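You operate a simulated robot arm through the tools that you are given. There is no shell and no other tool. Be economical: measure what you need, move in short steps, check, and stop when the job is done.

You are at the controls of a simulated robot arm. One attempt, no reset.

TASK
Wash the purple glass in the suds, rinse it, then let the water out.
Fine: glass and plug on the mat; tap off. Set down upright: what you pick out. What is to be rubbed or washed off counts as gone when no trace of it is left.

It is judged by the outcome, as a careful person would: the job done as asked, and still so three seconds after it is handed in. It fails if anything else is knocked over, pushed out of place, dropped, spilled or broken.

THE ROBOT
A 7-joint arm with a two-finger parallel gripper on a trunk, on a base that drives. Base frame: it is fixed to the floor where the robot stands at the start and does not move with it; the origin is under the middle of the robot, x ahead of it, y to its left, z up. Lengths are in mm, angles in rad, forces in N, time in s.
Its first joint turns from -2.897 to 2.897 rad. Places, roughly: draining mat [900, 200, 900]; kitchen sink [800, 600, 800]; sink tap lever [1000, 700, 1100]. Payload 3.43 kg.
The tool frame sits at the grasp point between the pads (the TCP): z along the fingers, y along the line on which they close. The tips reach 30 mm beyond it. Largest opening 94 mm; finger width 28, thickness 10; the body of the gripper, 50 by 96 mm, starts 55 mm behind the TCP.
Orientation is that of the tool frame in the base frame, as [roll, pitch, yaw] about the fixed x, y, z axes, in that order (R = Rz(yaw) Ry(pitch) Rx(roll)). With the fingers straight down and closing along the base's y, the tool's x points along the base's -x, its y along +y and its z along -z.

THE INTERFACE
- The arm moves only by the tool jog_arm. Its argument "increments" is a list of rows, each an object of numbers (a shift or turn left out is 0, a gripper value left out holds the last): "x", "y", "z": the shift along the tool's x, y, z in units of 100 mm (1.0 is 100 mm); "ax", "ay", "az": the turn, a rotation vector about the tool's x, y, z in units of 45 degrees (1.0 is 45 degrees); "fingers": the gripper command, from -1 (shut) to 1 (fully open), values between in proportion. In form: [{"x": .., "y": .., "z": .., "ax": .., "ay": .., "az": .., "fingers": ..}, ...]. A call has 1 to 8 rows; each row is the pose to reach, as a shift and turn from the pose commanded when the call began, along the tool's axes at that moment. A call with a number of a shift or a turn outside -1 to 1 is refused whole. A row lasts 0.2 s, in which the tool goes at most 50 mm and 0.15 rad; a call with a longer step from one row to the next is refused whole, and so is a gripper value outside its range. Where a pose cannot be reached the arm comes as near as it can. A force on the tool above 40 N (or 10 N above the force at the start of the call, whichever is more), or a blocked arm, ends the call early, and 0.2 s more pass. The fingers move at their own pace (about 45 mm/s each) and stop on an object; they squeeze with about 34 N. The grip force told is the motor's: it shows also when the fingers shut on nothing. Time passes only in rows, and 0.2 s behind the last, so rows that repeat a pose let the fingers close. The reply holds the time, the measured pose of the TCP, the force on the tool along the base axes, the opening and the grip force, in the units named above and with some noise, with the torque about the TCP (base axes, N m) and any sound that the robot's microphone picked up.
- Cameras (640 x 400 px; columns grow to the right, rows downward): "scene" is now at [508.2, 249.1, 1297]; the picture's right is [0.37, -0.93, 0.00], its down [-0.12, -0.05, -0.99] and it looks along [0.92, 0.36, -0.13] (base axes); focal length 214 px, centre (320, 200). "wrist" rides on the gripper at [76, 14, -103] in the tool frame; the picture's right is [-0.18, 0.98, 0.00], its down [-0.75, -0.14, -0.64] and it looks along [-0.63, -0.12, 0.77] (tool axes); focal length 243 px, centre (320, 200). There is no depth. A picture from a camera that has moved, and an enlarged one, comes with that camera's place and axes in the base frame and with its lens.
- capture(camera): a new picture of that camera. The clock stands still meanwhile.
- move_column(by): slides the trunk up (or, below 0, down) by that many mm; the arm and the scene camera ride with it, the base frame stays. It gives what a move gives, with no picture.
- drive_base(legs): drives the robot by 1 to 6 legs, each [ahead, left, turn to the left] in mm, mm and rad, along the robot's own axes; the way and the turn of a leg run together, so that a leg with both is an arc; at most 1500 mm and 3.142 rad a leg. The arm and the cameras ride along, it lands a little off, and it stops where it bumps. It gives what a move gives.
- pan_tilt(pan, tilt): turns the head with the scene camera to pan (to the left, within 1.798 rad either way) and tilt (down, from -0.506 to 1.204), counted from straight ahead of the robot. It gives what a move gives.
- close_up(camera, box): a new picture of the part [left, top, right, bottom] of that camera's present view, enlarged. The clock stands still meanwhile.
- finish_job(): hands the job in; it is judged then, once.

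Work in short steps. Places have to be worked out from the pictures, the camera data and where the tool is seen: move nearer, look again, correct. Check each grasp and each placing, and mend what went wrong. You have 120 turns and 82 pictures in all, those below and enlarged ones among them. Open the gripper and draw the arm clear of the work before you hand the job in, unless the task says otherwise; then end with one line.

The tools are called after "Call:" as a command line: name --argument value ..., lists and objects as JSON in quotes. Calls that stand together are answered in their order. jog_arm: Moves the arm, as the interface text tells. Its arguments: {"type":"object","properties":{"increments":{"type":"array","items":{"type":"object","properties":{"x":{"type":"number"},"y":{"type":"number"},"z":{"type":"number"},"ax":{"type":"number"},"ay":{"type":"number"},"az":{"type":"number"},"fingers":{"type":"number"}}}}},"required":["increments"]} The other tools are called the same way: move_column (by) slides the trunk up or down; drive_base (legs) drives the base; pan_tilt (pan, tilt) turns the head that bears the scene camera; capture (camera) takes a picture; close_up (camera, box) takes an enlarged picture of a part of a camera's view; finish_job () hands the job in.

At the start:

```text
time_s: 0.0
tcp_pos: [653.6, 237.3, 1418.1]
ee_rot: [-3.14, -0.001, 3.141]
wrist_force: [0.6, 0.0, -0.5]
moment: [0.01, 0.0, -0.03]
grip_width: 94.1
finger_force: 0.1
trunk travel left (down, up): [-350.0, 140.0]
robot x, y, heading: [1.1, -1.5, 0.002]
head pan, tilt: [0.375, 0.129]
```

scene: 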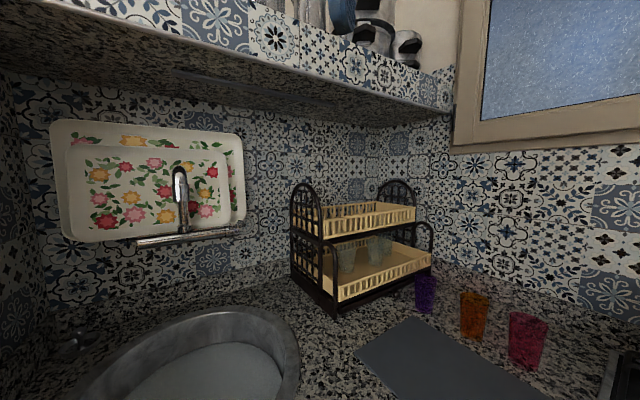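
wrist: 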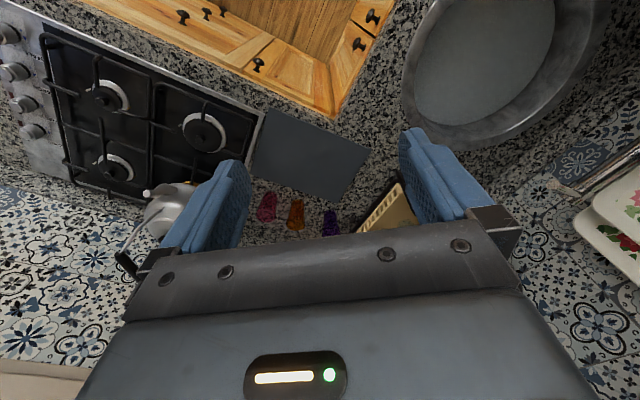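

The glasses stand beyond the mat, and the sink lies to the left. I'll turn the head towards the sink and tilt it down for a better look.

Call:
pan_tilt --pan 0.6 --tilt 0.75

Call:
capture --camera "scene"

```text
time_s: 1.0
tcp_pos: [652.3, 238.8, 1418.8]
ee_rot: [-3.141, 0.0, -3.14]
wrist_force: [-0.2, -0.5, 0.2]
moment: [0.0, 0.01, -0.02]
grip_width: 94.0
finger_force: 0.1
trunk travel left (down, up): [-350.0, 140.0]
robot x, y, heading: [0.9, -1.5, 0.002]
head pan, tilt: [0.6, 0.75]
```

```text
79 pictures are left
camera scene: at [490.5, 262.0, 1240.8], right [0.56, -0.83, 0.0], down [-0.56, -0.38, -0.73], along [0.6, 0.41, -0.68], focal length 214 px, centre (320, 200)
```

scene: 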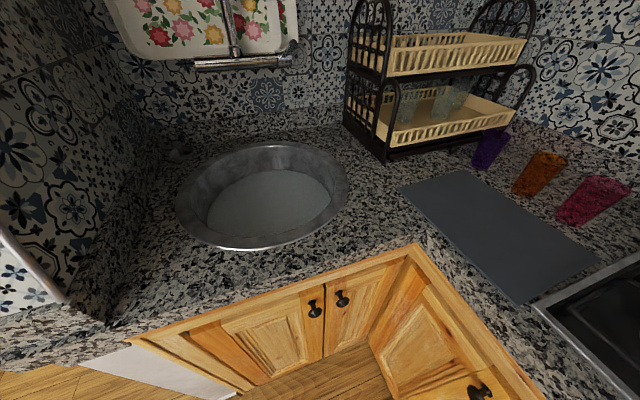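

The round sink looks filled. I'll enlarge the sink, the tap and the glasses.

Call:
close_up --camera "scene" --box '[160, 120, 360, 260]'

Call:
close_up --camera "scene" --box '[400, 90, 640, 240]'

Call:
pan_tilt --pan 0.6 --tilt 0.2

Call:
capture --camera "scene"

```text
2.86 times, centred on (260, 190) of scene
camera zoom: at [490.5, 262.0, 1240.8], right [0.56, -0.83, 0.0], down [-0.56, -0.38, -0.73], along [0.6, 0.41, -0.68], focal length 613 px, centre (491, 229)
```

zoom: 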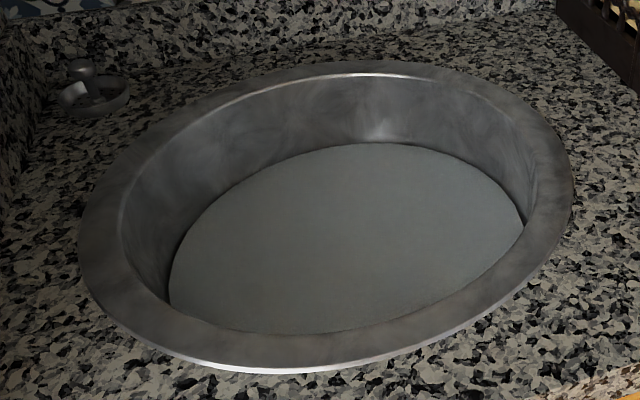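

```text
2.67 times, centred on (520, 165) of scene
camera zoom: at [490.5, 262.0, 1240.8], right [0.56, -0.83, 0.0], down [-0.56, -0.38, -0.73], along [0.6, 0.41, -0.68], focal length 572 px, centre (-213, 293)
```

zoom: 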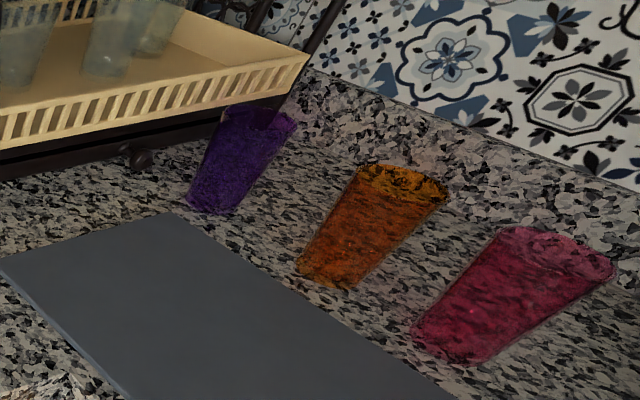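

```text
time_s: 2.0
tcp_pos: [653.9, 238.4, 1418.1]
ee_rot: [-3.141, 0.0, 3.141]
wrist_force: [-0.3, -0.1, -0.6]
moment: [-0.01, 0.0, -0.02]
grip_width: 93.7
finger_force: 0.1
trunk travel left (down, up): [-350.0, 140.0]
robot x, y, heading: [0.2, -0.5, 0.003]
head pan, tilt: [0.6, 0.201]
```

```text
76 pictures are left
camera scene: at [499.0, 267.9, 1290.3], right [0.56, -0.83, 0.0], down [-0.17, -0.11, -0.98], along [0.81, 0.55, -0.2], focal length 214 px, centre (320, 200)
```

scene: 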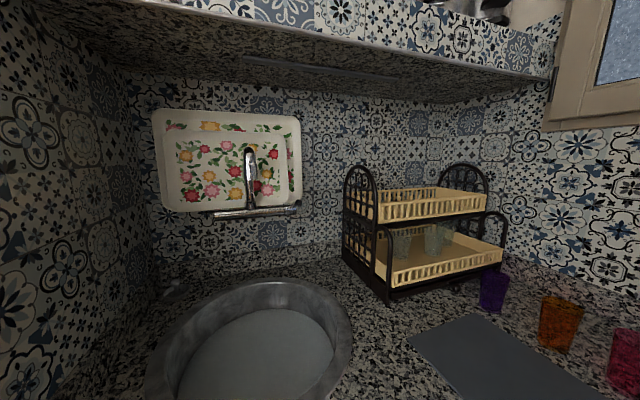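

I need details of the tap, and of the small metal object at the back left of the sink.

Call:
close_up --camera "scene" --box '[190, 130, 320, 230]'

Call:
close_up --camera "scene" --box '[140, 265, 220, 315]'

```text
4.00 times, centred on (255, 180) of scene
camera zoom: at [499.0, 267.9, 1290.3], right [0.56, -0.83, 0.0], down [-0.17, -0.11, -0.98], along [0.81, 0.55, -0.2], focal length 858 px, centre (580, 280)
```

zoom: 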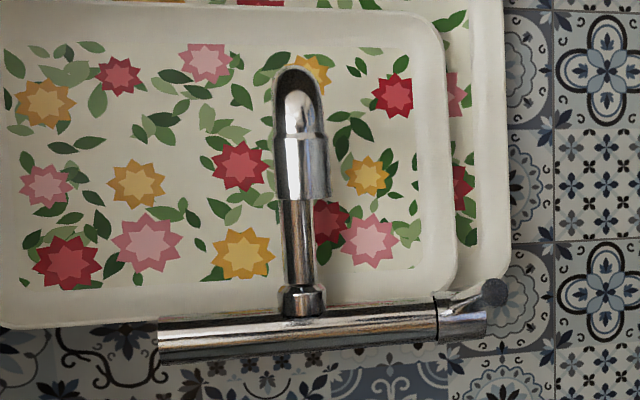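

```text
8.00 times, centred on (180, 290) of scene
camera zoom: at [499.0, 267.9, 1290.3], right [0.56, -0.83, 0.0], down [-0.17, -0.11, -0.98], along [0.81, 0.55, -0.2], focal length 1716 px, centre (1440, -520)
```

zoom: 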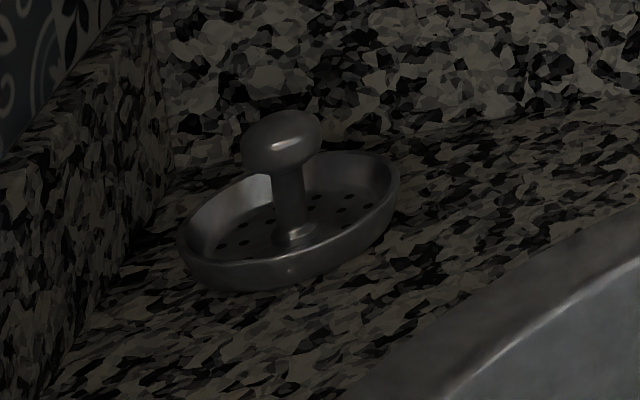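

The small object is a strainer basket, so the plug must be under the suds. The counter edges run diagonally and the sink is at the edge of reach, so I'll drive closer. First I'll swing the arm to the right, clear of the shelf.

Call:
jog_arm --increments '[{"y": -0.4, "z": 0.2}, {"y": -0.8, "z": 0.4}, {"y": -1, "z": 0.6}]'

Call:
jog_arm --increments '[{"y": -0.4, "z": 0.2}, {"y": -0.8, "z": 0.4}, {"y": -1, "z": 0.6}]'

Call:
jog_arm --increments '[{"y": -0.4}, {"y": -0.8}, {"y": -1}]'

Call:
capture --camera "wrist"

```text
time_s: 2.8
tcp_pos: [653.7, 140.2, 1357.2]
ee_rot: [3.141, 0.001, -3.141]
wrist_force: [0.0, -0.3, 0.1]
moment: [0.0, -0.02, 0.02]
grip_width: 94.1
finger_force: 0.1
trunk travel left (down, up): [-350.0, 140.0]
robot x, y, heading: [3.3, 0.8, -0.002]
head pan, tilt: [0.6, 0.201]
```

```text
time_s: 3.6
tcp_pos: [653.4, 40.2, 1298.0]
ee_rot: [-3.141, 0.001, -3.141]
wrist_force: [-0.1, 0.4, 0.0]
moment: [-0.05, -0.01, -0.03]
grip_width: 93.7
finger_force: 0.1
trunk travel left (down, up): [-350.0, 140.0]
robot x, y, heading: [0.1, 0.2, -0.001]
head pan, tilt: [0.6, 0.201]
```

```text
time_s: 4.4
tcp_pos: [654.6, -61.4, 1298.2]
ee_rot: [-3.14, 0.001, 3.141]
wrist_force: [0.2, 0.1, -0.3]
moment: [-0.03, 0.01, 0.02]
grip_width: 93.9
finger_force: 0.1
trunk travel left (down, up): [-350.0, 140.0]
robot x, y, heading: [-1.5, -1.8, -0.004]
head pan, tilt: [0.6, 0.201]
```

```text
73 pictures are left
camera wrist: at [577.2, -47.1, 1399.8], right [0.18, 0.98, 0.0], down [0.75, -0.14, 0.64], along [0.63, -0.12, -0.77], focal length 243 px, centre (320, 200)
```

wrist: 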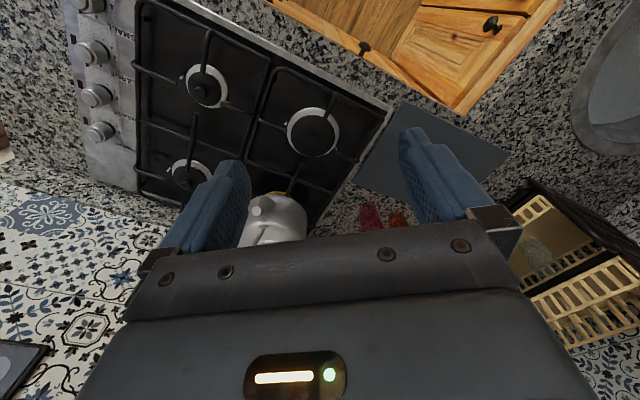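

Arm is clear. Now I'll drive diagonally towards the inner corner in two legs.

Call:
drive_base --legs '[[130, 90, 0], [130, 90, 0]]'

Call:
pan_tilt --pan 0.7 --tilt 0.7

Call:
capture --camera "scene"

```text
time_s: 6.8
tcp_pos: [867.7, 86.7, 1297.4]
ee_rot: [-3.141, 0.0, 3.125]
wrist_force: [-0.9, -1.0, -1.4]
moment: [0.1, -0.04, 0.0]
grip_width: 94.1
finger_force: 0.0
trunk travel left (down, up): [-350.0, 140.0]
robot x, y, heading: [214.6, 158.1, -0.015]
head pan, tilt: [0.6, 0.201]
```

```text
time_s: 7.7
tcp_pos: [867.9, 86.8, 1296.2]
ee_rot: [-3.142, 0.0, 3.127]
wrist_force: [0.4, -0.1, 0.4]
moment: [-0.01, 0.02, -0.03]
grip_width: 93.8
finger_force: 0.1
trunk travel left (down, up): [-350.0, 140.0]
robot x, y, heading: [213.7, 157.1, -0.017]
head pan, tilt: [0.7, 0.7]
```

```text
72 pictures are left
camera scene: at [705.5, 419.5, 1245.1], right [0.63, -0.78, 0.0], down [-0.5, -0.41, -0.77], along [0.59, 0.48, -0.64], focal length 214 px, centre (320, 200)
```

scene: 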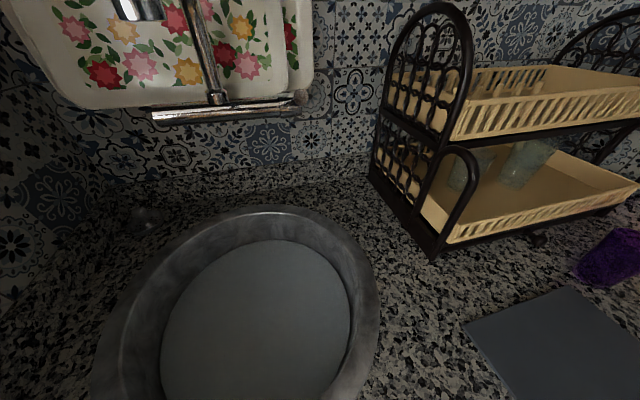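

The base stopped at about (214, 157), so everything should be in reach. I'll yaw the gripper left to use the wrist camera as a second viewpoint on the tap and sink.

Call:
jog_arm --increments '[{"az": -0.18}, {"az": -0.36}, {"az": -0.54}, {"az": -0.72}, {"az": -0.9}]'

Call:
capture --camera "wrist"

```text
time_s: 8.9
tcp_pos: [867.8, 86.4, 1297.6]
ee_rot: [-3.141, 0.002, -2.448]
wrist_force: [0.4, -0.3, -0.7]
moment: [0.0, -0.05, 0.01]
grip_width: 94.0
finger_force: 0.0
trunk travel left (down, up): [-350.0, 140.0]
robot x, y, heading: [220.3, 155.3, -0.012]
head pan, tilt: [0.7, 0.7]
```

```text
71 pictures are left
camera wrist: at [799.0, 47.8, 1400.3], right [-0.49, 0.87, 0.0], down [0.67, 0.37, 0.64], along [0.56, 0.31, -0.77], focal length 243 px, centre (320, 200)
```

wrist: 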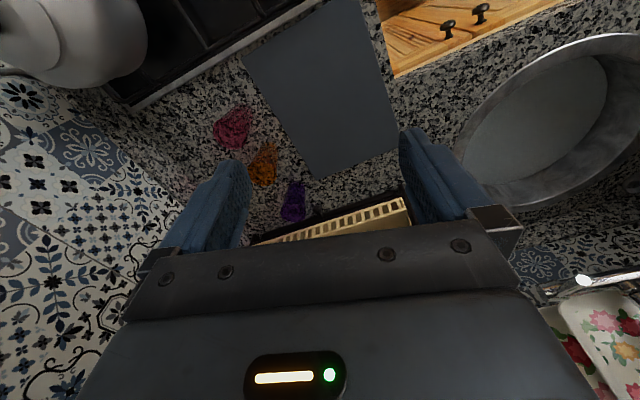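

Very useful view. I'll enlarge the glasses and the tap region.

Call:
close_up --camera "wrist" --box '[200, 90, 360, 240]'

Call:
close_up --camera "wrist" --box '[480, 30, 640, 330]'

```text
2.67 times, centred on (280, 165) of wrist
camera zoom: at [799.0, 47.8, 1400.3], right [-0.49, 0.87, 0.0], down [0.67, 0.37, 0.64], along [0.56, 0.31, -0.77], focal length 647 px, centre (427, 293)
```

zoom: 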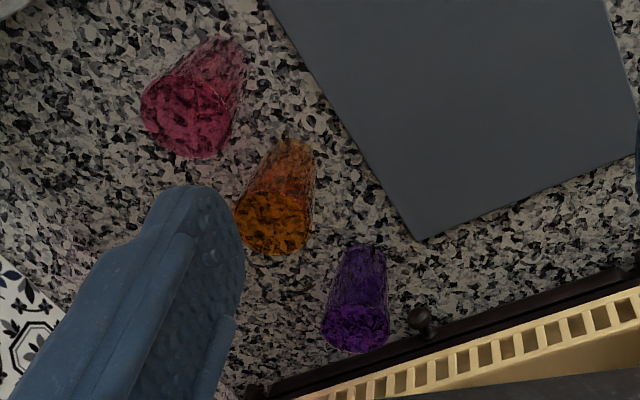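

```text
1.33 times, centred on (560, 180) of wrist
camera zoom: at [799.0, 47.8, 1400.3], right [-0.49, 0.87, 0.0], down [0.67, 0.37, 0.64], along [0.56, 0.31, -0.77], focal length 324 px, centre (0, 227)
```

zoom: 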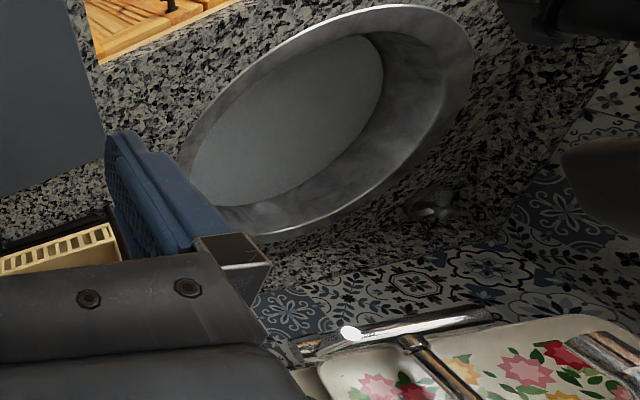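

The purple glass is about (1150, 172), with rim at z≈1000 and rim width about 60. I'll align the gripper's closing line parallel to the rack (yaw ≈ -2.21) and move towards it, still high.

Call:
jog_arm --increments '[{"x": -0.33, "y": -0.14, "az": -0.1}, {"x": -0.66, "y": -0.28, "az": -0.2}, {"x": -1.0, "y": -0.42, "az": -0.3}]'

Call:
capture --camera "wrist"

```text
time_s: 9.7
tcp_pos: [970.8, 118.2, 1298.3]
ee_rot: [-3.14, 0.0, -2.212]
wrist_force: [0.0, 0.2, 0.7]
moment: [0.05, -0.03, 0.0]
grip_width: 94.1
finger_force: 0.1
trunk travel left (down, up): [-350.0, 140.0]
robot x, y, heading: [216.7, 158.5, -0.014]
head pan, tilt: [0.7, 0.7]
```

```text
68 pictures are left
camera wrist: at [912.6, 65.9, 1401.0], right [-0.68, 0.74, 0.0], down [0.56, 0.52, 0.64], along [0.47, 0.43, -0.77], focal length 243 px, centre (320, 200)
```

wrist: 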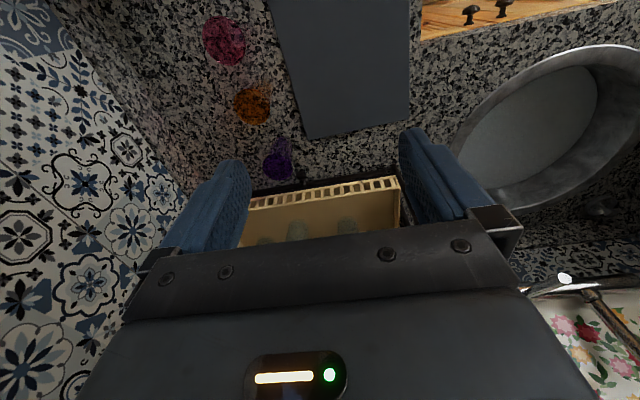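

The gripper is aligned with the rack and mat, and the glass is about (1152, 172). I'll approach above it in two calls.

Call:
jog_arm --increments '[{"x": -0.25, "y": -0.19, "z": 0.33}, {"x": -0.5, "y": -0.38, "z": 0.66}, {"x": -0.75, "y": -0.57, "z": 1}]'

Call:
jog_arm --increments '[{"x": -0.2, "y": -0.18, "z": 0.25}, {"x": -0.45, "y": -0.38, "z": 0.5}, {"x": -0.7, "y": -0.56, "z": 0.75}]'

Call:
capture --camera "wrist"

Call:
pan_tilt --pan -0.1 --tilt 0.5

Call:
capture --camera "scene"

```text
time_s: 10.5
tcp_pos: [1059.2, 146.2, 1199.1]
ee_rot: [-3.141, 0.0, -2.215]
wrist_force: [0.1, 0.3, -0.6]
moment: [0.0, -0.03, 0.02]
grip_width: 94.0
finger_force: 0.0
trunk travel left (down, up): [-350.0, 140.0]
robot x, y, heading: [212.9, 157.2, -0.012]
head pan, tilt: [0.7, 0.7]
```

```text
time_s: 11.3
tcp_pos: [1146.7, 166.0, 1121.4]
ee_rot: [3.141, 0.0, -2.215]
wrist_force: [-0.7, -1.1, 0.6]
moment: [0.03, -0.01, -0.01]
grip_width: 94.1
finger_force: 0.1
trunk travel left (down, up): [-350.0, 140.0]
robot x, y, heading: [212.5, 157.8, -0.012]
head pan, tilt: [0.7, 0.7]
```

```text
67 pictures are left
camera wrist: at [1089.7, 113.8, 1223.3], right [-0.68, 0.74, 0.0], down [0.57, 0.52, 0.64], along [0.47, 0.43, -0.77], focal length 243 px, centre (320, 200)
```

wrist: 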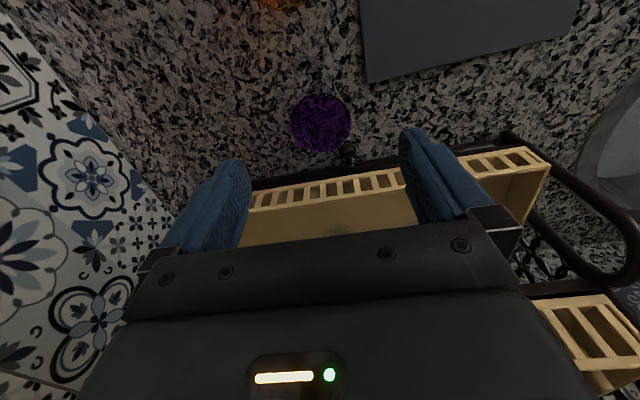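

```text
time_s: 12.4
tcp_pos: [1146.4, 167.0, 1120.9]
ee_rot: [3.141, -0.001, -2.216]
wrist_force: [-0.1, -0.1, -0.3]
moment: [0.02, -0.03, 0.03]
grip_width: 94.0
finger_force: 0.0
trunk travel left (down, up): [-350.0, 140.0]
robot x, y, heading: [216.5, 156.8, -0.018]
head pan, tilt: [-0.099, 0.499]
```

```text
66 pictures are left
camera scene: at [730.3, 355.5, 1262.7], right [-0.11, -0.99, 0.0], down [-0.48, 0.05, -0.88], along [0.87, -0.1, -0.48], focal length 214 px, centre (320, 200)
```

scene: 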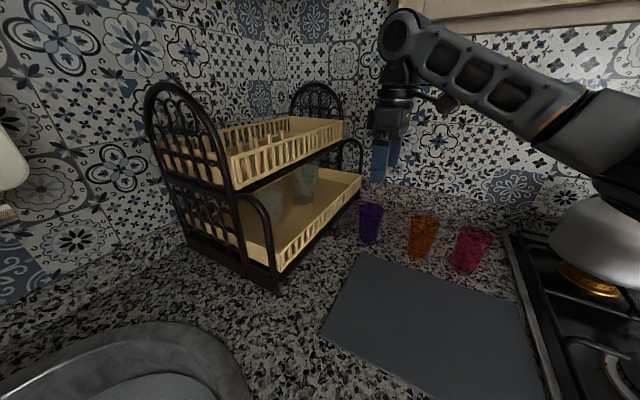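

The glass sits about 11 mm further along the tool's -x than the TCP. I'll correct that and descend part way.

Call:
jog_arm --increments '[{"x": -0.11, "y": -0.01, "z": 0.2}, {"x": -0.11, "y": -0.01, "z": 0.6}, {"x": -0.11, "y": -0.01, "z": 0.85}]'

Call:
capture --camera "wrist"

Call:
close_up --camera "scene" --box '[320, 120, 480, 260]'

```text
time_s: 13.2
tcp_pos: [1155.3, 175.6, 1037.4]
ee_rot: [-3.142, 0.0, -2.214]
wrist_force: [0.2, 0.6, 0.1]
moment: [0.01, -0.02, 0.01]
grip_width: 93.9
finger_force: 0.0
trunk travel left (down, up): [-350.0, 140.0]
robot x, y, heading: [217.5, 157.6, -0.012]
head pan, tilt: [-0.099, 0.499]
```

```text
65 pictures are left
camera wrist: at [1097.0, 121.9, 1139.5], right [-0.68, 0.74, 0.0], down [0.57, 0.52, 0.64], along [0.47, 0.43, -0.77], focal length 243 px, centre (320, 200)
```

wrist: 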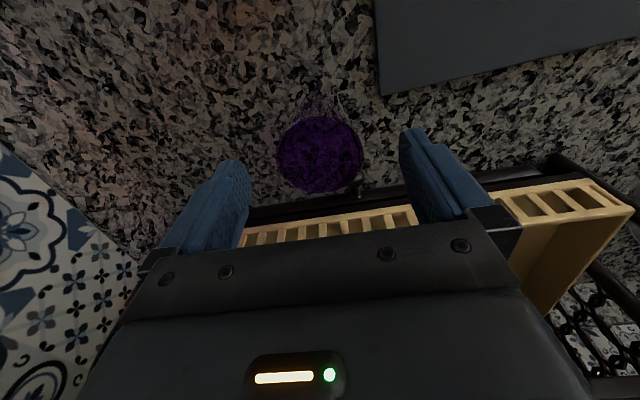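

```text
2.86 times, centred on (400, 190) of scene
camera zoom: at [730.1, 355.4, 1262.9], right [-0.12, -0.99, 0.0], down [-0.48, 0.06, -0.88], along [0.87, -0.1, -0.48], focal length 613 px, centre (91, 229)
```

zoom: 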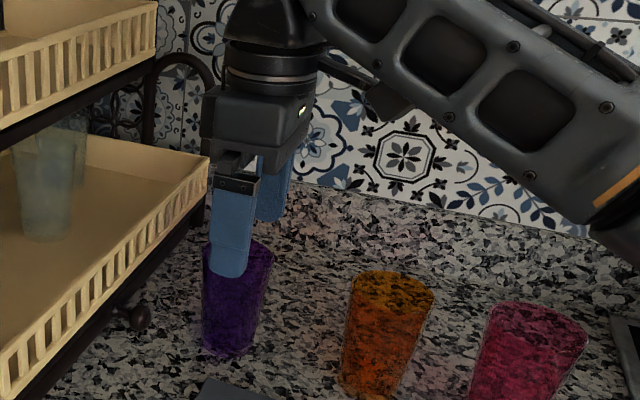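

Aligned with the rim centre. I'll descend to about 28 mm below the rim and close.

Call:
jog_arm --increments '[{"z": 0.35}, {"z": 0.67}, {"z": 0.67, "fingers": -1}, {"z": 0.67, "fingers": -1}, {"z": 0.67, "fingers": -1}, {"z": 0.67, "fingers": -1}]'

Call:
capture --camera "wrist"

```text
time_s: 14.7
tcp_pos: [1154.9, 173.7, 969.9]
ee_rot: [-3.139, 0.001, -2.214]
wrist_force: [-0.2, 1.0, -0.3]
moment: [0.02, 0.04, -0.02]
grip_width: 61.6
finger_force: 34.1
trunk travel left (down, up): [-350.0, 140.0]
robot x, y, heading: [214.3, 156.4, -0.013]
head pan, tilt: [-0.099, 0.499]
```

```text
63 pictures are left
camera wrist: at [1096.8, 121.6, 1072.1], right [-0.68, 0.74, 0.0], down [0.57, 0.52, 0.64], along [0.47, 0.43, -0.77], focal length 243 px, centre (320, 200)
```

wrist: 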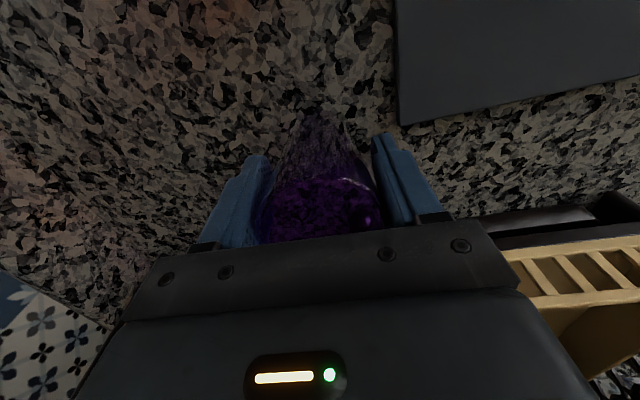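

The glass is held (61.6 mm). I'll lift it and look into the sink with the head meanwhile.

Call:
jog_arm --increments '[{"z": -0.3}, {"z": -0.6}, {"z": -1.0}]'

Call:
jog_arm --increments '[{"z": -0.4, "x": 0.2}, {"z": -0.8, "x": 0.4}, {"z": -1.0, "x": 0.8}]'

Call:
pan_tilt --pan 0.95 --tilt 1.1

Call:
capture --camera "scene"

Call:
capture --camera "wrist"

```text
time_s: 15.4
tcp_pos: [1153.7, 173.9, 1070.2]
ee_rot: [3.139, 0.0, -2.215]
wrist_force: [-0.4, 0.5, -1.2]
moment: [0.01, 0.01, 0.0]
grip_width: 61.6
finger_force: 34.1
trunk travel left (down, up): [-350.0, 140.0]
robot x, y, heading: [215.6, 157.2, -0.018]
head pan, tilt: [-0.099, 0.499]
```

```text
time_s: 16.2
tcp_pos: [1109.1, 109.6, 1168.3]
ee_rot: [-3.141, -0.001, -2.216]
wrist_force: [-0.3, 0.3, -0.4]
moment: [-0.04, 0.05, -0.03]
grip_width: 61.6
finger_force: 34.0
trunk travel left (down, up): [-350.0, 140.0]
robot x, y, heading: [213.4, 156.1, -0.016]
head pan, tilt: [-0.099, 0.499]
```

```text
time_s: 17.6
tcp_pos: [1109.3, 110.8, 1168.3]
ee_rot: [3.141, -0.001, -2.214]
wrist_force: [0.9, -0.7, -1.0]
moment: [0.02, -0.01, -0.04]
grip_width: 61.5
finger_force: 34.4
trunk travel left (down, up): [-350.0, 140.0]
robot x, y, heading: [215.5, 156.3, -0.019]
head pan, tilt: [0.949, 1.1]
```

```text
62 pictures are left
camera scene: at [677.6, 416.7, 1215.1], right [0.8, -0.6, 0.0], down [-0.53, -0.72, -0.45], along [0.27, 0.36, -0.89], focal length 214 px, centre (320, 200)
```

scene: 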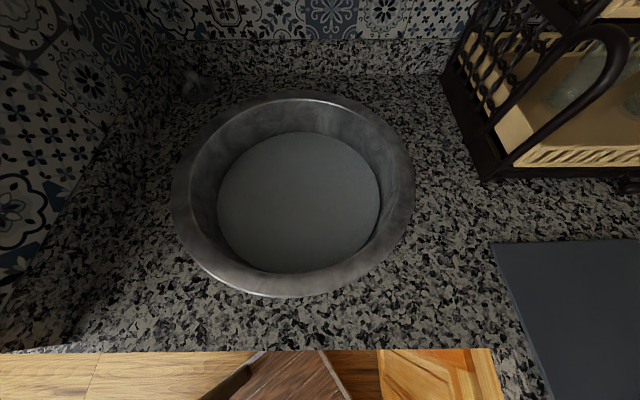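

```text
61 pictures are left
camera wrist: at [1051.4, 57.0, 1271.6], right [-0.68, 0.74, 0.0], down [0.57, 0.52, 0.64], along [0.47, 0.43, -0.77], focal length 243 px, centre (320, 200)
```

wrist: 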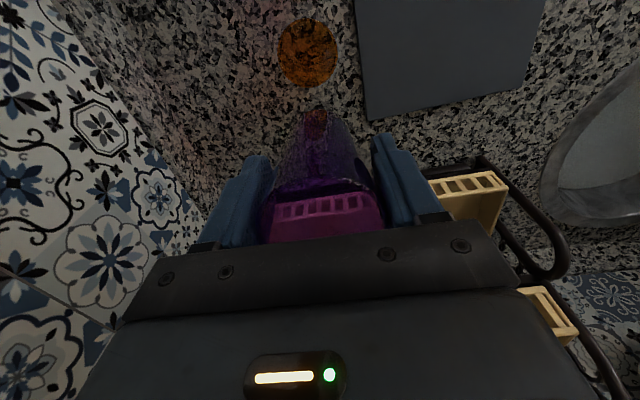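

The sink centre is about (762, 607) and the suds surface about z≈853. I'll check the glass for its dirt before washing.

Call:
close_up --camera "wrist" --box '[240, 90, 400, 250]'

Call:
jog_arm --increments '[{"y": 0.45}, {"y": 0.9}, {"y": 1.0}]'

Call:
jog_arm --increments '[{"y": 0.45}, {"y": 0.9}, {"y": 1.0}]'

Call:
pan_tilt --pan 0.3 --tilt 0.3

Call:
capture --camera "scene"

```text
2.50 times, centred on (320, 170) of wrist
camera zoom: at [1051.4, 57.0, 1271.6], right [-0.68, 0.74, 0.0], down [0.57, 0.52, 0.64], along [0.47, 0.43, -0.77], focal length 606 px, centre (320, 275)
```

zoom: 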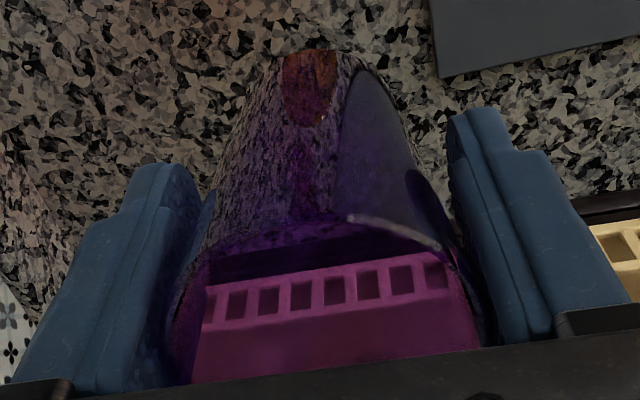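

```text
time_s: 18.4
tcp_pos: [1029.0, 169.6, 1170.8]
ee_rot: [3.14, 0.0, -2.215]
wrist_force: [0.1, -0.3, -0.2]
moment: [0.0, 0.0, -0.01]
grip_width: 61.4
finger_force: 33.7
trunk travel left (down, up): [-350.0, 140.0]
robot x, y, heading: [215.3, 155.0, -0.02]
head pan, tilt: [0.949, 1.1]
```

```text
time_s: 19.1
tcp_pos: [950.8, 230.4, 1169.2]
ee_rot: [3.141, 0.0, -2.215]
wrist_force: [-1.2, 0.4, -1.7]
moment: [0.0, 0.02, 0.02]
grip_width: 61.3
finger_force: 34.1
trunk travel left (down, up): [-350.0, 140.0]
robot x, y, heading: [218.2, 159.1, -0.012]
head pan, tilt: [0.949, 1.1]
```

```text
time_s: 20.3
tcp_pos: [950.6, 229.7, 1169.6]
ee_rot: [3.141, 0.0, -2.215]
wrist_force: [0.0, 0.4, -0.6]
moment: [-0.01, 0.0, -0.01]
grip_width: 61.6
finger_force: 33.8
trunk travel left (down, up): [-350.0, 140.0]
robot x, y, heading: [215.1, 154.8, -0.012]
head pan, tilt: [0.3, 0.3]
```

```text
59 pictures are left
camera scene: at [729.6, 392.2, 1281.0], right [0.28, -0.96, 0.0], down [-0.28, -0.08, -0.95], along [0.92, 0.27, -0.3], focal length 214 px, centre (320, 200)
```

scene: 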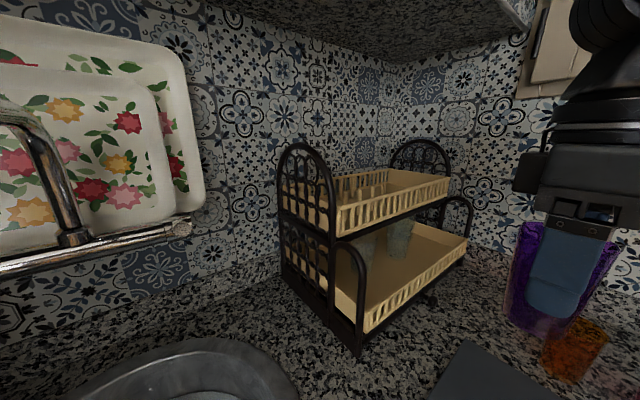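

A milky smear is visible on the glass. Now I need the tap geometry, so I'll turn the head towards it.

Call:
pan_tilt --pan 0.95 --tilt 0.3

Call:
capture --camera "scene"

Call:
capture --camera "wrist"

```text
time_s: 21.3
tcp_pos: [950.6, 230.9, 1171.1]
ee_rot: [3.141, 0.0, -2.215]
wrist_force: [0.6, 0.1, -1.2]
moment: [-0.01, 0.03, 0.03]
grip_width: 61.4
finger_force: 34.1
trunk travel left (down, up): [-350.0, 140.0]
robot x, y, heading: [214.4, 159.2, -0.017]
head pan, tilt: [0.949, 0.3]
```

```text
58 pictures are left
camera scene: at [695.6, 441.0, 1281.1], right [0.8, -0.6, 0.0], down [-0.18, -0.24, -0.96], along [0.57, 0.77, -0.3], focal length 214 px, centre (320, 200)
```

scene: 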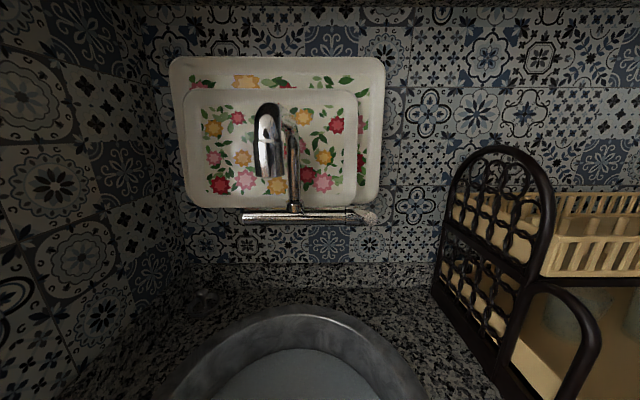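

```text
57 pictures are left
camera wrist: at [892.6, 177.0, 1272.3], right [-0.68, 0.74, 0.0], down [0.57, 0.52, 0.64], along [0.47, 0.43, -0.77], focal length 243 px, centre (320, 200)
```

wrist: 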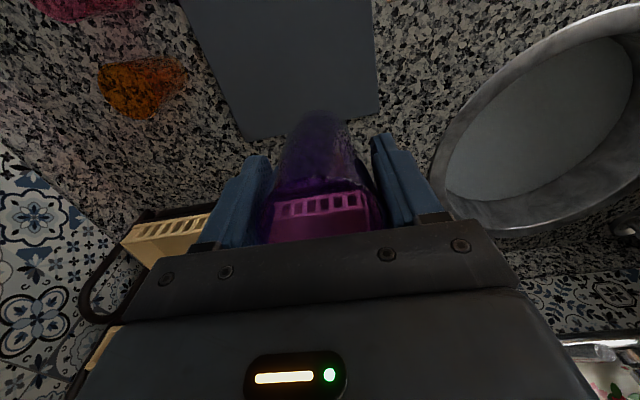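

Frontal view of the tap. I'll enlarge it.

Call:
close_up --camera "scene" --box '[225, 90, 395, 235]'

Call:
pan_tilt --pan 1.25 --tilt 0.3

Call:
capture --camera "scene"

```text
2.76 times, centred on (310, 162) of scene
camera zoom: at [695.6, 441.0, 1281.1], right [0.8, -0.6, 0.0], down [-0.18, -0.24, -0.96], along [0.57, 0.77, -0.3], focal length 592 px, centre (348, 303)
```

zoom: 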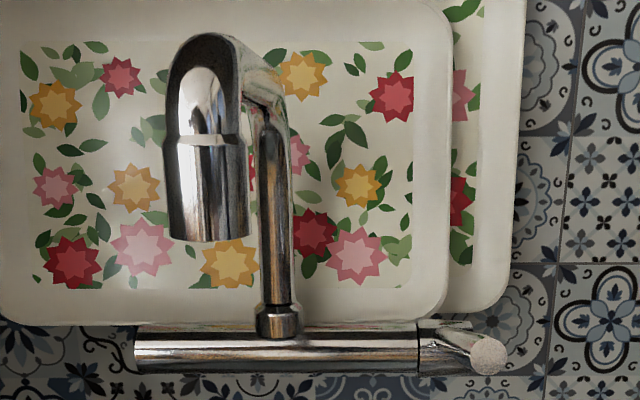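

```text
time_s: 22.1
tcp_pos: [951.3, 231.0, 1169.9]
ee_rot: [3.141, 0.001, -2.216]
wrist_force: [0.0, -0.5, -1.7]
moment: [-0.02, 0.0, -0.01]
grip_width: 61.5
finger_force: 34.3
trunk travel left (down, up): [-350.0, 140.0]
robot x, y, heading: [213.7, 155.3, -0.014]
head pan, tilt: [1.25, 0.3]
```

```text
55 pictures are left
camera scene: at [670.9, 454.1, 1281.1], right [0.94, -0.33, 0.0], down [-0.1, -0.28, -0.96], along [0.32, 0.9, -0.3], focal length 214 px, centre (320, 200)
```

scene: 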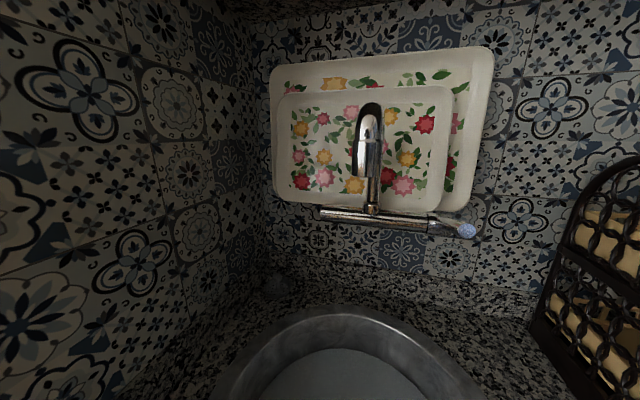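

Triangulated in the kitchen axes, n = (0.6, 0.8) towards the tap wall and n2 = (0.8, -0.6) along it:
- **Lever knob:** n≈1026, n2≈355, z≈1175.
- **Bar:** n≈1132, z≈1150.
- **Spout outlet:** n≈970, n2≈245, z≈1236.

The head mast stands between the arm and the sink. I'll retract the arm a little, then turn the robot left so the mast is out of the way.

Call:
jog_arm --increments '[{"x": 0.2, "y": 0.27}, {"x": 0.45, "y": 0.6}]'

Call:
jog_arm --increments '[{"x": 0.2, "y": 0.27}, {"x": 0.45, "y": 0.6}]'

Call:
drive_base --legs '[[0, 0, 0.3]]'

```text
time_s: 22.7
tcp_pos: [873.0, 230.1, 1167.5]
ee_rot: [3.139, -0.001, -2.214]
wrist_force: [-0.8, 1.0, -2.3]
moment: [-0.02, 0.03, -0.01]
grip_width: 61.5
finger_force: 34.4
trunk travel left (down, up): [-350.0, 140.0]
robot x, y, heading: [216.3, 160.1, -0.015]
head pan, tilt: [1.25, 0.3]
```

```text
time_s: 23.3
tcp_pos: [798.0, 229.7, 1169.2]
ee_rot: [3.14, 0.002, -2.217]
wrist_force: [0.2, -0.6, -2.3]
moment: [0.02, 0.03, 0.02]
grip_width: 61.7
finger_force: 33.9
trunk travel left (down, up): [-350.0, 140.0]
robot x, y, heading: [212.4, 157.3, -0.016]
head pan, tilt: [1.25, 0.3]
```

```text
time_s: 24.7
tcp_pos: [752.2, 364.5, 1168.6]
ee_rot: [3.14, -0.001, -1.936]
wrist_force: [0.0, 0.0, -1.1]
moment: [0.0, 0.02, 0.0]
grip_width: 61.6
finger_force: 34.1
trunk travel left (down, up): [-350.0, 140.0]
robot x, y, heading: [207.5, 130.5, 0.262]
head pan, tilt: [1.25, 0.3]
```

The turn works. I'll continue turning left.

Call:
drive_base --legs '[[0, 0, 0.32]]'

Call:
pan_tilt --pan 0.0 --tilt 0.5

Call:
capture --camera "scene"

```text
time_s: 26.1
tcp_pos: [651.2, 523.7, 1168.6]
ee_rot: [-3.141, 0.001, -1.613]
wrist_force: [-0.3, 1.0, -0.9]
moment: [-0.01, 0.03, 0.02]
grip_width: 61.4
finger_force: 33.7
trunk travel left (down, up): [-350.0, 140.0]
robot x, y, heading: [209.1, 130.1, 0.578]
head pan, tilt: [1.25, 0.3]
```

```text
time_s: 27.5
tcp_pos: [651.4, 524.0, 1168.0]
ee_rot: [3.141, 0.0, -1.616]
wrist_force: [-0.4, 1.4, -0.9]
moment: [-0.05, -0.01, 0.02]
grip_width: 61.5
finger_force: 34.1
trunk travel left (down, up): [-350.0, 140.0]
robot x, y, heading: [213.4, 133.8, 0.584]
head pan, tilt: [0.0, 0.499]
```

```text
54 pictures are left
camera scene: at [519.7, 596.1, 1262.7], right [0.55, -0.83, 0.0], down [-0.4, -0.26, -0.88], along [0.73, 0.49, -0.48], focal length 214 px, centre (320, 200)
```

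scene: 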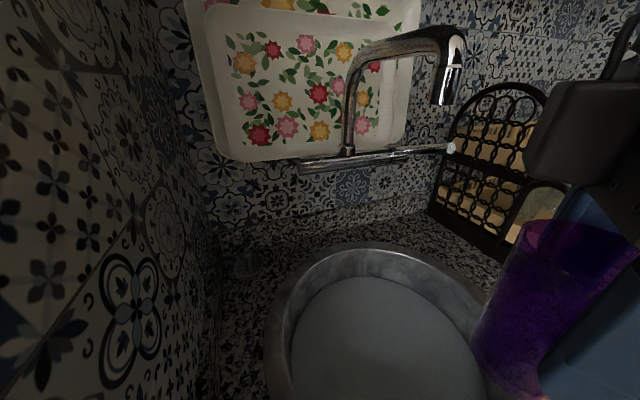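

This side view settles it: the outlet is at n≈965, n2≈245, z≈1243. Now I'll move over the front part of the sink while aligning yaw to the kitchen, in front of the spout rather than beneath it.

Call:
jog_arm --increments '[{"x": -0.06, "y": -0.2, "az": 0.152}, {"x": -0.12, "y": -0.4, "az": 0.304}, {"x": -0.18, "y": -0.6, "az": 0.456}, {"x": -0.24, "y": -0.8, "az": 0.608}, {"x": -0.3, "y": -1.0, "az": 0.76}]'

Call:
capture --camera "wrist"

Call:
capture --camera "scene"

```text
time_s: 28.7
tcp_pos: [752.6, 549.0, 1168.7]
ee_rot: [3.141, 0.001, -2.211]
wrist_force: [-1.4, 0.3, -0.8]
moment: [-0.04, 0.02, 0.02]
grip_width: 61.6
finger_force: 33.8
trunk travel left (down, up): [-350.0, 140.0]
robot x, y, heading: [210.4, 133.1, 0.583]
head pan, tilt: [0.0, 0.499]
```

```text
53 pictures are left
camera wrist: at [694.3, 496.9, 1270.6], right [-0.68, 0.74, 0.0], down [0.56, 0.52, 0.64], along [0.47, 0.43, -0.77], focal length 243 px, centre (320, 200)
```

wrist: 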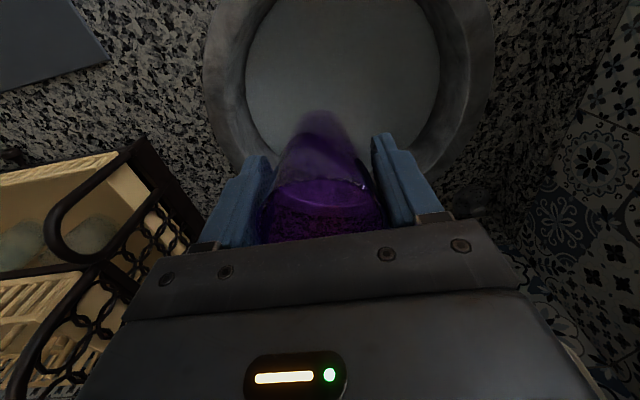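

```text
52 pictures are left
camera scene: at [519.6, 596.0, 1262.7], right [0.55, -0.83, 0.0], down [-0.4, -0.26, -0.88], along [0.73, 0.48, -0.48], focal length 214 px, centre (320, 200)
```

scene: 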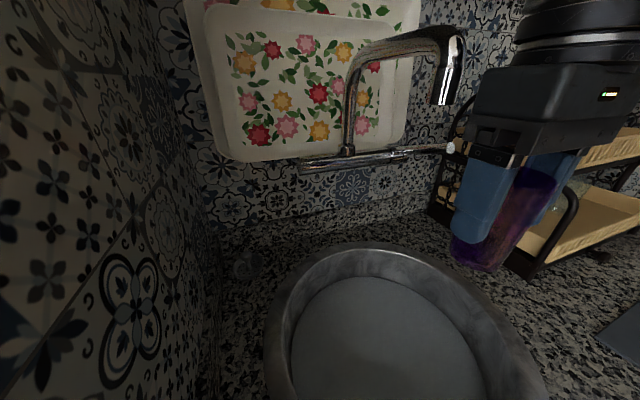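

The glass is over the suds, in front of the spout. I'll lower it in steps and watch the force.

Call:
jog_arm --increments '[{"z": 0.5}, {"z": 1.0}]'

Call:
jog_arm --increments '[{"z": 0.5}, {"z": 1.0}]'

Call:
jog_arm --increments '[{"z": 0.3}, {"z": 0.6}, {"z": 0.8}]'

Call:
capture --camera "scene"

```text
time_s: 29.3
tcp_pos: [748.5, 548.8, 1066.3]
ee_rot: [3.141, 0.002, -2.212]
wrist_force: [0.3, -0.4, -0.2]
moment: [-0.01, 0.01, -0.01]
grip_width: 61.6
finger_force: 34.1
trunk travel left (down, up): [-350.0, 140.0]
robot x, y, heading: [208.8, 136.9, 0.585]
head pan, tilt: [0.0, 0.499]
```

```text
time_s: 29.9
tcp_pos: [751.1, 550.9, 967.7]
ee_rot: [-3.141, 0.0, -2.211]
wrist_force: [-0.5, 0.3, -0.7]
moment: [0.03, 0.01, 0.04]
grip_width: 61.3
finger_force: 33.9
trunk travel left (down, up): [-350.0, 140.0]
robot x, y, heading: [209.9, 130.0, 0.587]
head pan, tilt: [0.0, 0.499]
```

```text
time_s: 30.7
tcp_pos: [752.4, 550.0, 888.3]
ee_rot: [3.141, 0.0, -2.213]
wrist_force: [0.7, 0.1, -1.6]
moment: [-0.01, -0.02, 0.02]
grip_width: 61.5
finger_force: 34.3
trunk travel left (down, up): [-350.0, 140.0]
robot x, y, heading: [209.8, 133.1, 0.586]
head pan, tilt: [0.0, 0.499]
```

```text
51 pictures are left
camera scene: at [519.7, 596.0, 1262.8], right [0.55, -0.83, 0.0], down [-0.4, -0.26, -0.88], along [0.73, 0.48, -0.48], focal length 214 px, centre (320, 200)
```

scene: 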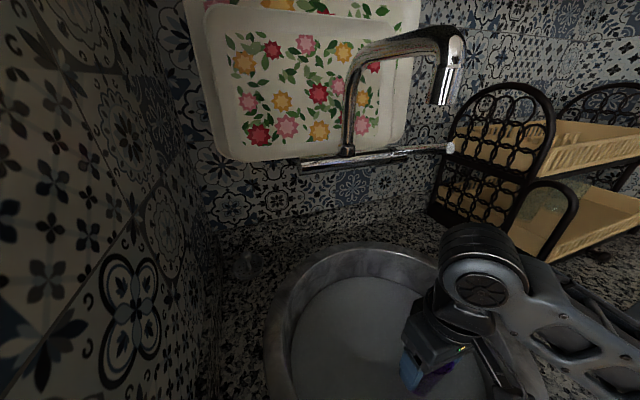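

No contact so far. I'll continue into the water in small steps.

Call:
jog_arm --increments '[{"z": 0.1}, {"z": 0.2}, {"z": 0.3}, {"z": 0.35}, {"z": 0.4}, {"z": 0.45}, {"z": 0.5}]'

Call:
capture --camera "wrist"

Call:
close_up --camera "scene" --box '[340, 220, 540, 400]'

```text
time_s: 32.3
tcp_pos: [753.6, 549.3, 838.1]
ee_rot: [3.14, 0.0, -2.211]
wrist_force: [0.0, -0.5, -1.0]
moment: [0.01, 0.01, 0.01]
grip_width: 61.5
finger_force: 33.7
trunk travel left (down, up): [-350.0, 140.0]
robot x, y, heading: [211.1, 128.8, 0.584]
head pan, tilt: [0.0, 0.499]
```

```text
50 pictures are left
camera wrist: at [695.5, 496.5, 941.1], right [-0.68, 0.73, 0.0], down [0.56, 0.52, 0.64], along [0.47, 0.44, -0.77], focal length 243 px, centre (320, 200)
```

wrist: 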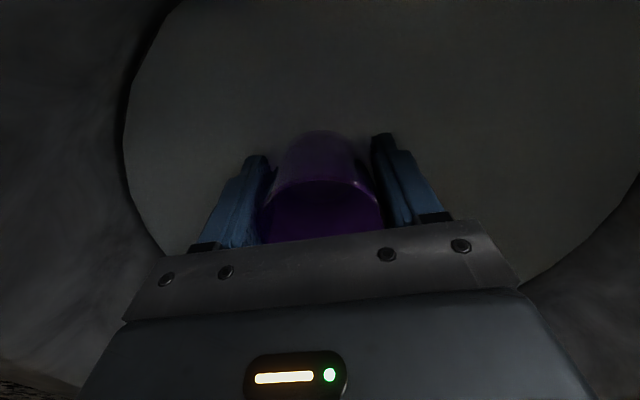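

```text
2.22 times, centred on (440, 310) of scene
camera zoom: at [519.7, 596.0, 1262.7], right [0.55, -0.83, 0.0], down [-0.4, -0.26, -0.88], along [0.73, 0.48, -0.48], focal length 477 px, centre (53, -44)
```

zoom: 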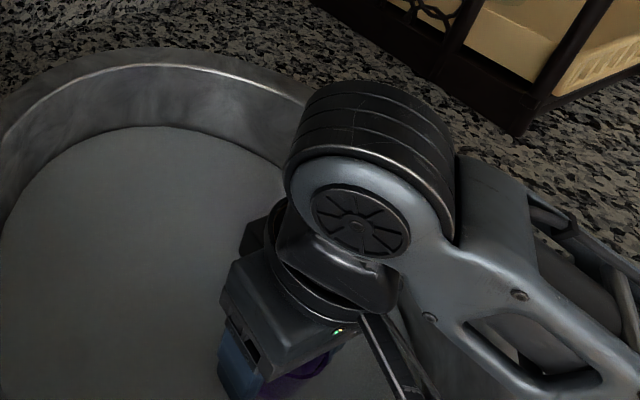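

The surface is lower than I thought, at z≈807, and the basin is wide and steep-walled. I'll shift away from the front wall and off the centre where the plug should be, then go deeper slowly.

Call:
jog_arm --increments '[{"x": -0.25, "y": -0.2}, {"x": -0.5, "y": -0.4}, {"x": -0.5, "y": -0.4, "z": 0.15}, {"x": -0.5, "y": -0.4, "z": 0.3}, {"x": -0.5, "y": -0.4, "z": 0.45}, {"x": -0.5, "y": -0.4, "z": 0.55}, {"x": -0.5, "y": -0.4, "z": 0.65}]'

Call:
capture --camera "wrist"

Call:
capture --camera "scene"

```text
time_s: 33.8
tcp_pos: [871.8, 547.2, 840.8]
ee_rot: [-2.984, 0.07, -2.202]
wrist_force: [-0.1, 0.0, -0.9]
moment: [-0.01, 0.0, -0.02]
grip_width: 61.6
finger_force: 34.0
trunk travel left (down, up): [-350.0, 140.0]
robot x, y, heading: [208.6, 134.5, 0.587]
head pan, tilt: [0.0, 0.499]
stopped in row 7: the arm was blocked; the commanded pose is now the measured one
```

```text
48 pictures are left
camera wrist: at [798.4, 498.0, 935.3], right [-0.67, 0.73, -0.14], down [0.45, 0.55, 0.71], along [0.59, 0.41, -0.69], focal length 243 px, centre (320, 200)
```

wrist: 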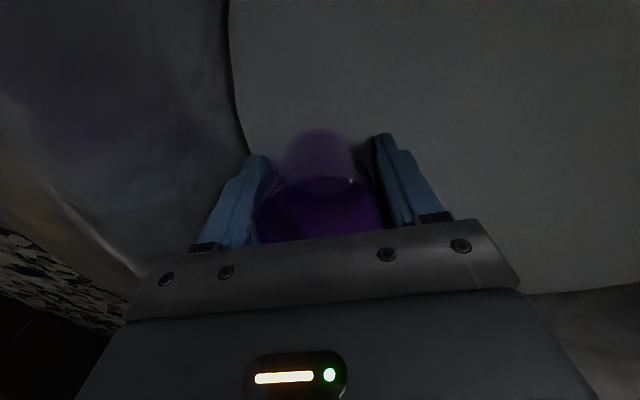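

```text
47 pictures are left
camera scene: at [509.5, 598.9, 1269.5], right [0.56, -0.83, 0.0], down [-0.39, -0.27, -0.88], along [0.73, 0.49, -0.47], focal length 214 px, centre (320, 200)
```

scene: 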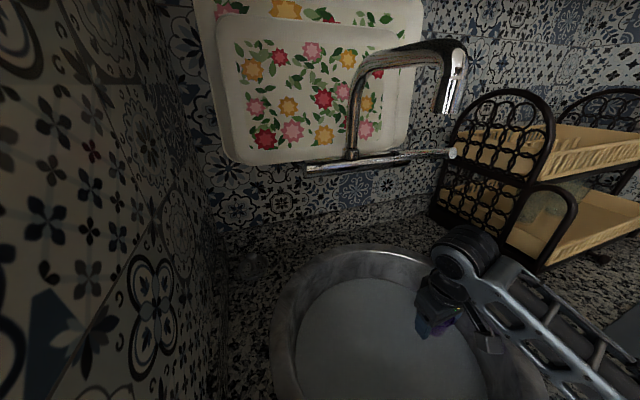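

The forearm got blocked, probably on the counter or sink rim, and the robot leaned a bit. I'll back off upwards at once.

Call:
jog_arm --increments '[{"z": -0.2}, {"z": -0.5}, {"z": -0.8}]'

Call:
capture --camera "scene"

```text
time_s: 34.6
tcp_pos: [863.3, 550.9, 901.7]
ee_rot: [-3.0, 0.051, -2.207]
wrist_force: [-0.8, 0.3, -1.2]
moment: [-0.02, -0.01, 0.0]
grip_width: 61.5
finger_force: 34.1
trunk travel left (down, up): [-350.0, 140.0]
robot x, y, heading: [212.8, 135.3, 0.589]
head pan, tilt: [0.0, 0.499]
```

```text
46 pictures are left
camera scene: at [520.3, 599.7, 1261.1], right [0.55, -0.83, 0.0], down [-0.4, -0.27, -0.88], along [0.73, 0.49, -0.48], focal length 214 px, centre (320, 200)
```

scene: 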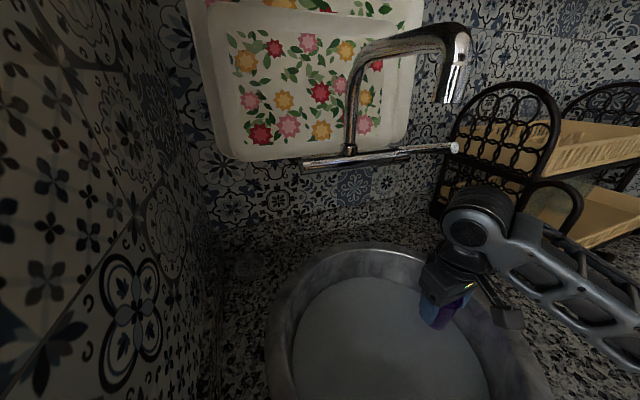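

I'll lift and retreat towards the robot, level the tool, then raise the trunk so the forearm comes in from higher up.

Call:
jog_arm --increments '[{"x": 0.3, "z": -0.3, "ax": -0.09, "ay": 0.03}, {"x": 0.6, "y": 0.2, "z": -0.6, "ax": -0.18, "ay": 0.065}, {"x": 0.9, "y": 0.4, "z": -0.8, "ax": -0.18, "ay": 0.065}]'

Call:
move_column --by 140

Call:
capture --camera "scene"

```text
time_s: 35.4
tcp_pos: [764.7, 504.9, 972.5]
ee_rot: [3.141, 0.0, -2.21]
wrist_force: [0.4, 0.0, -1.3]
moment: [0.01, 0.0, 0.01]
grip_width: 61.6
finger_force: 34.6
trunk travel left (down, up): [-350.0, 140.0]
robot x, y, heading: [210.6, 136.8, 0.588]
head pan, tilt: [0.0, 0.499]
```

```text
time_s: 37.1
tcp_pos: [765.4, 506.0, 1113.0]
ee_rot: [-3.141, 0.002, -2.209]
wrist_force: [-0.2, -0.7, -1.9]
moment: [0.0, 0.02, -0.02]
grip_width: 61.3
finger_force: 34.1
trunk travel left (down, up): [-490.0, 0.0]
robot x, y, heading: [212.1, 132.3, 0.581]
head pan, tilt: [0.0, 0.499]
```

```text
45 pictures are left
camera scene: at [519.6, 598.8, 1402.7], right [0.55, -0.83, 0.0], down [-0.4, -0.27, -0.88], along [0.73, 0.49, -0.48], focal length 214 px, centre (320, 200)
```

scene: 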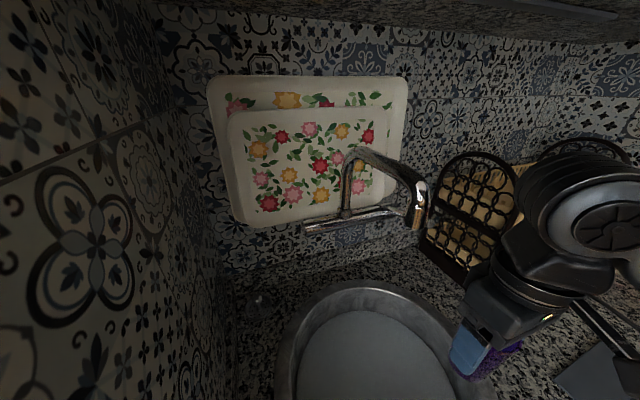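

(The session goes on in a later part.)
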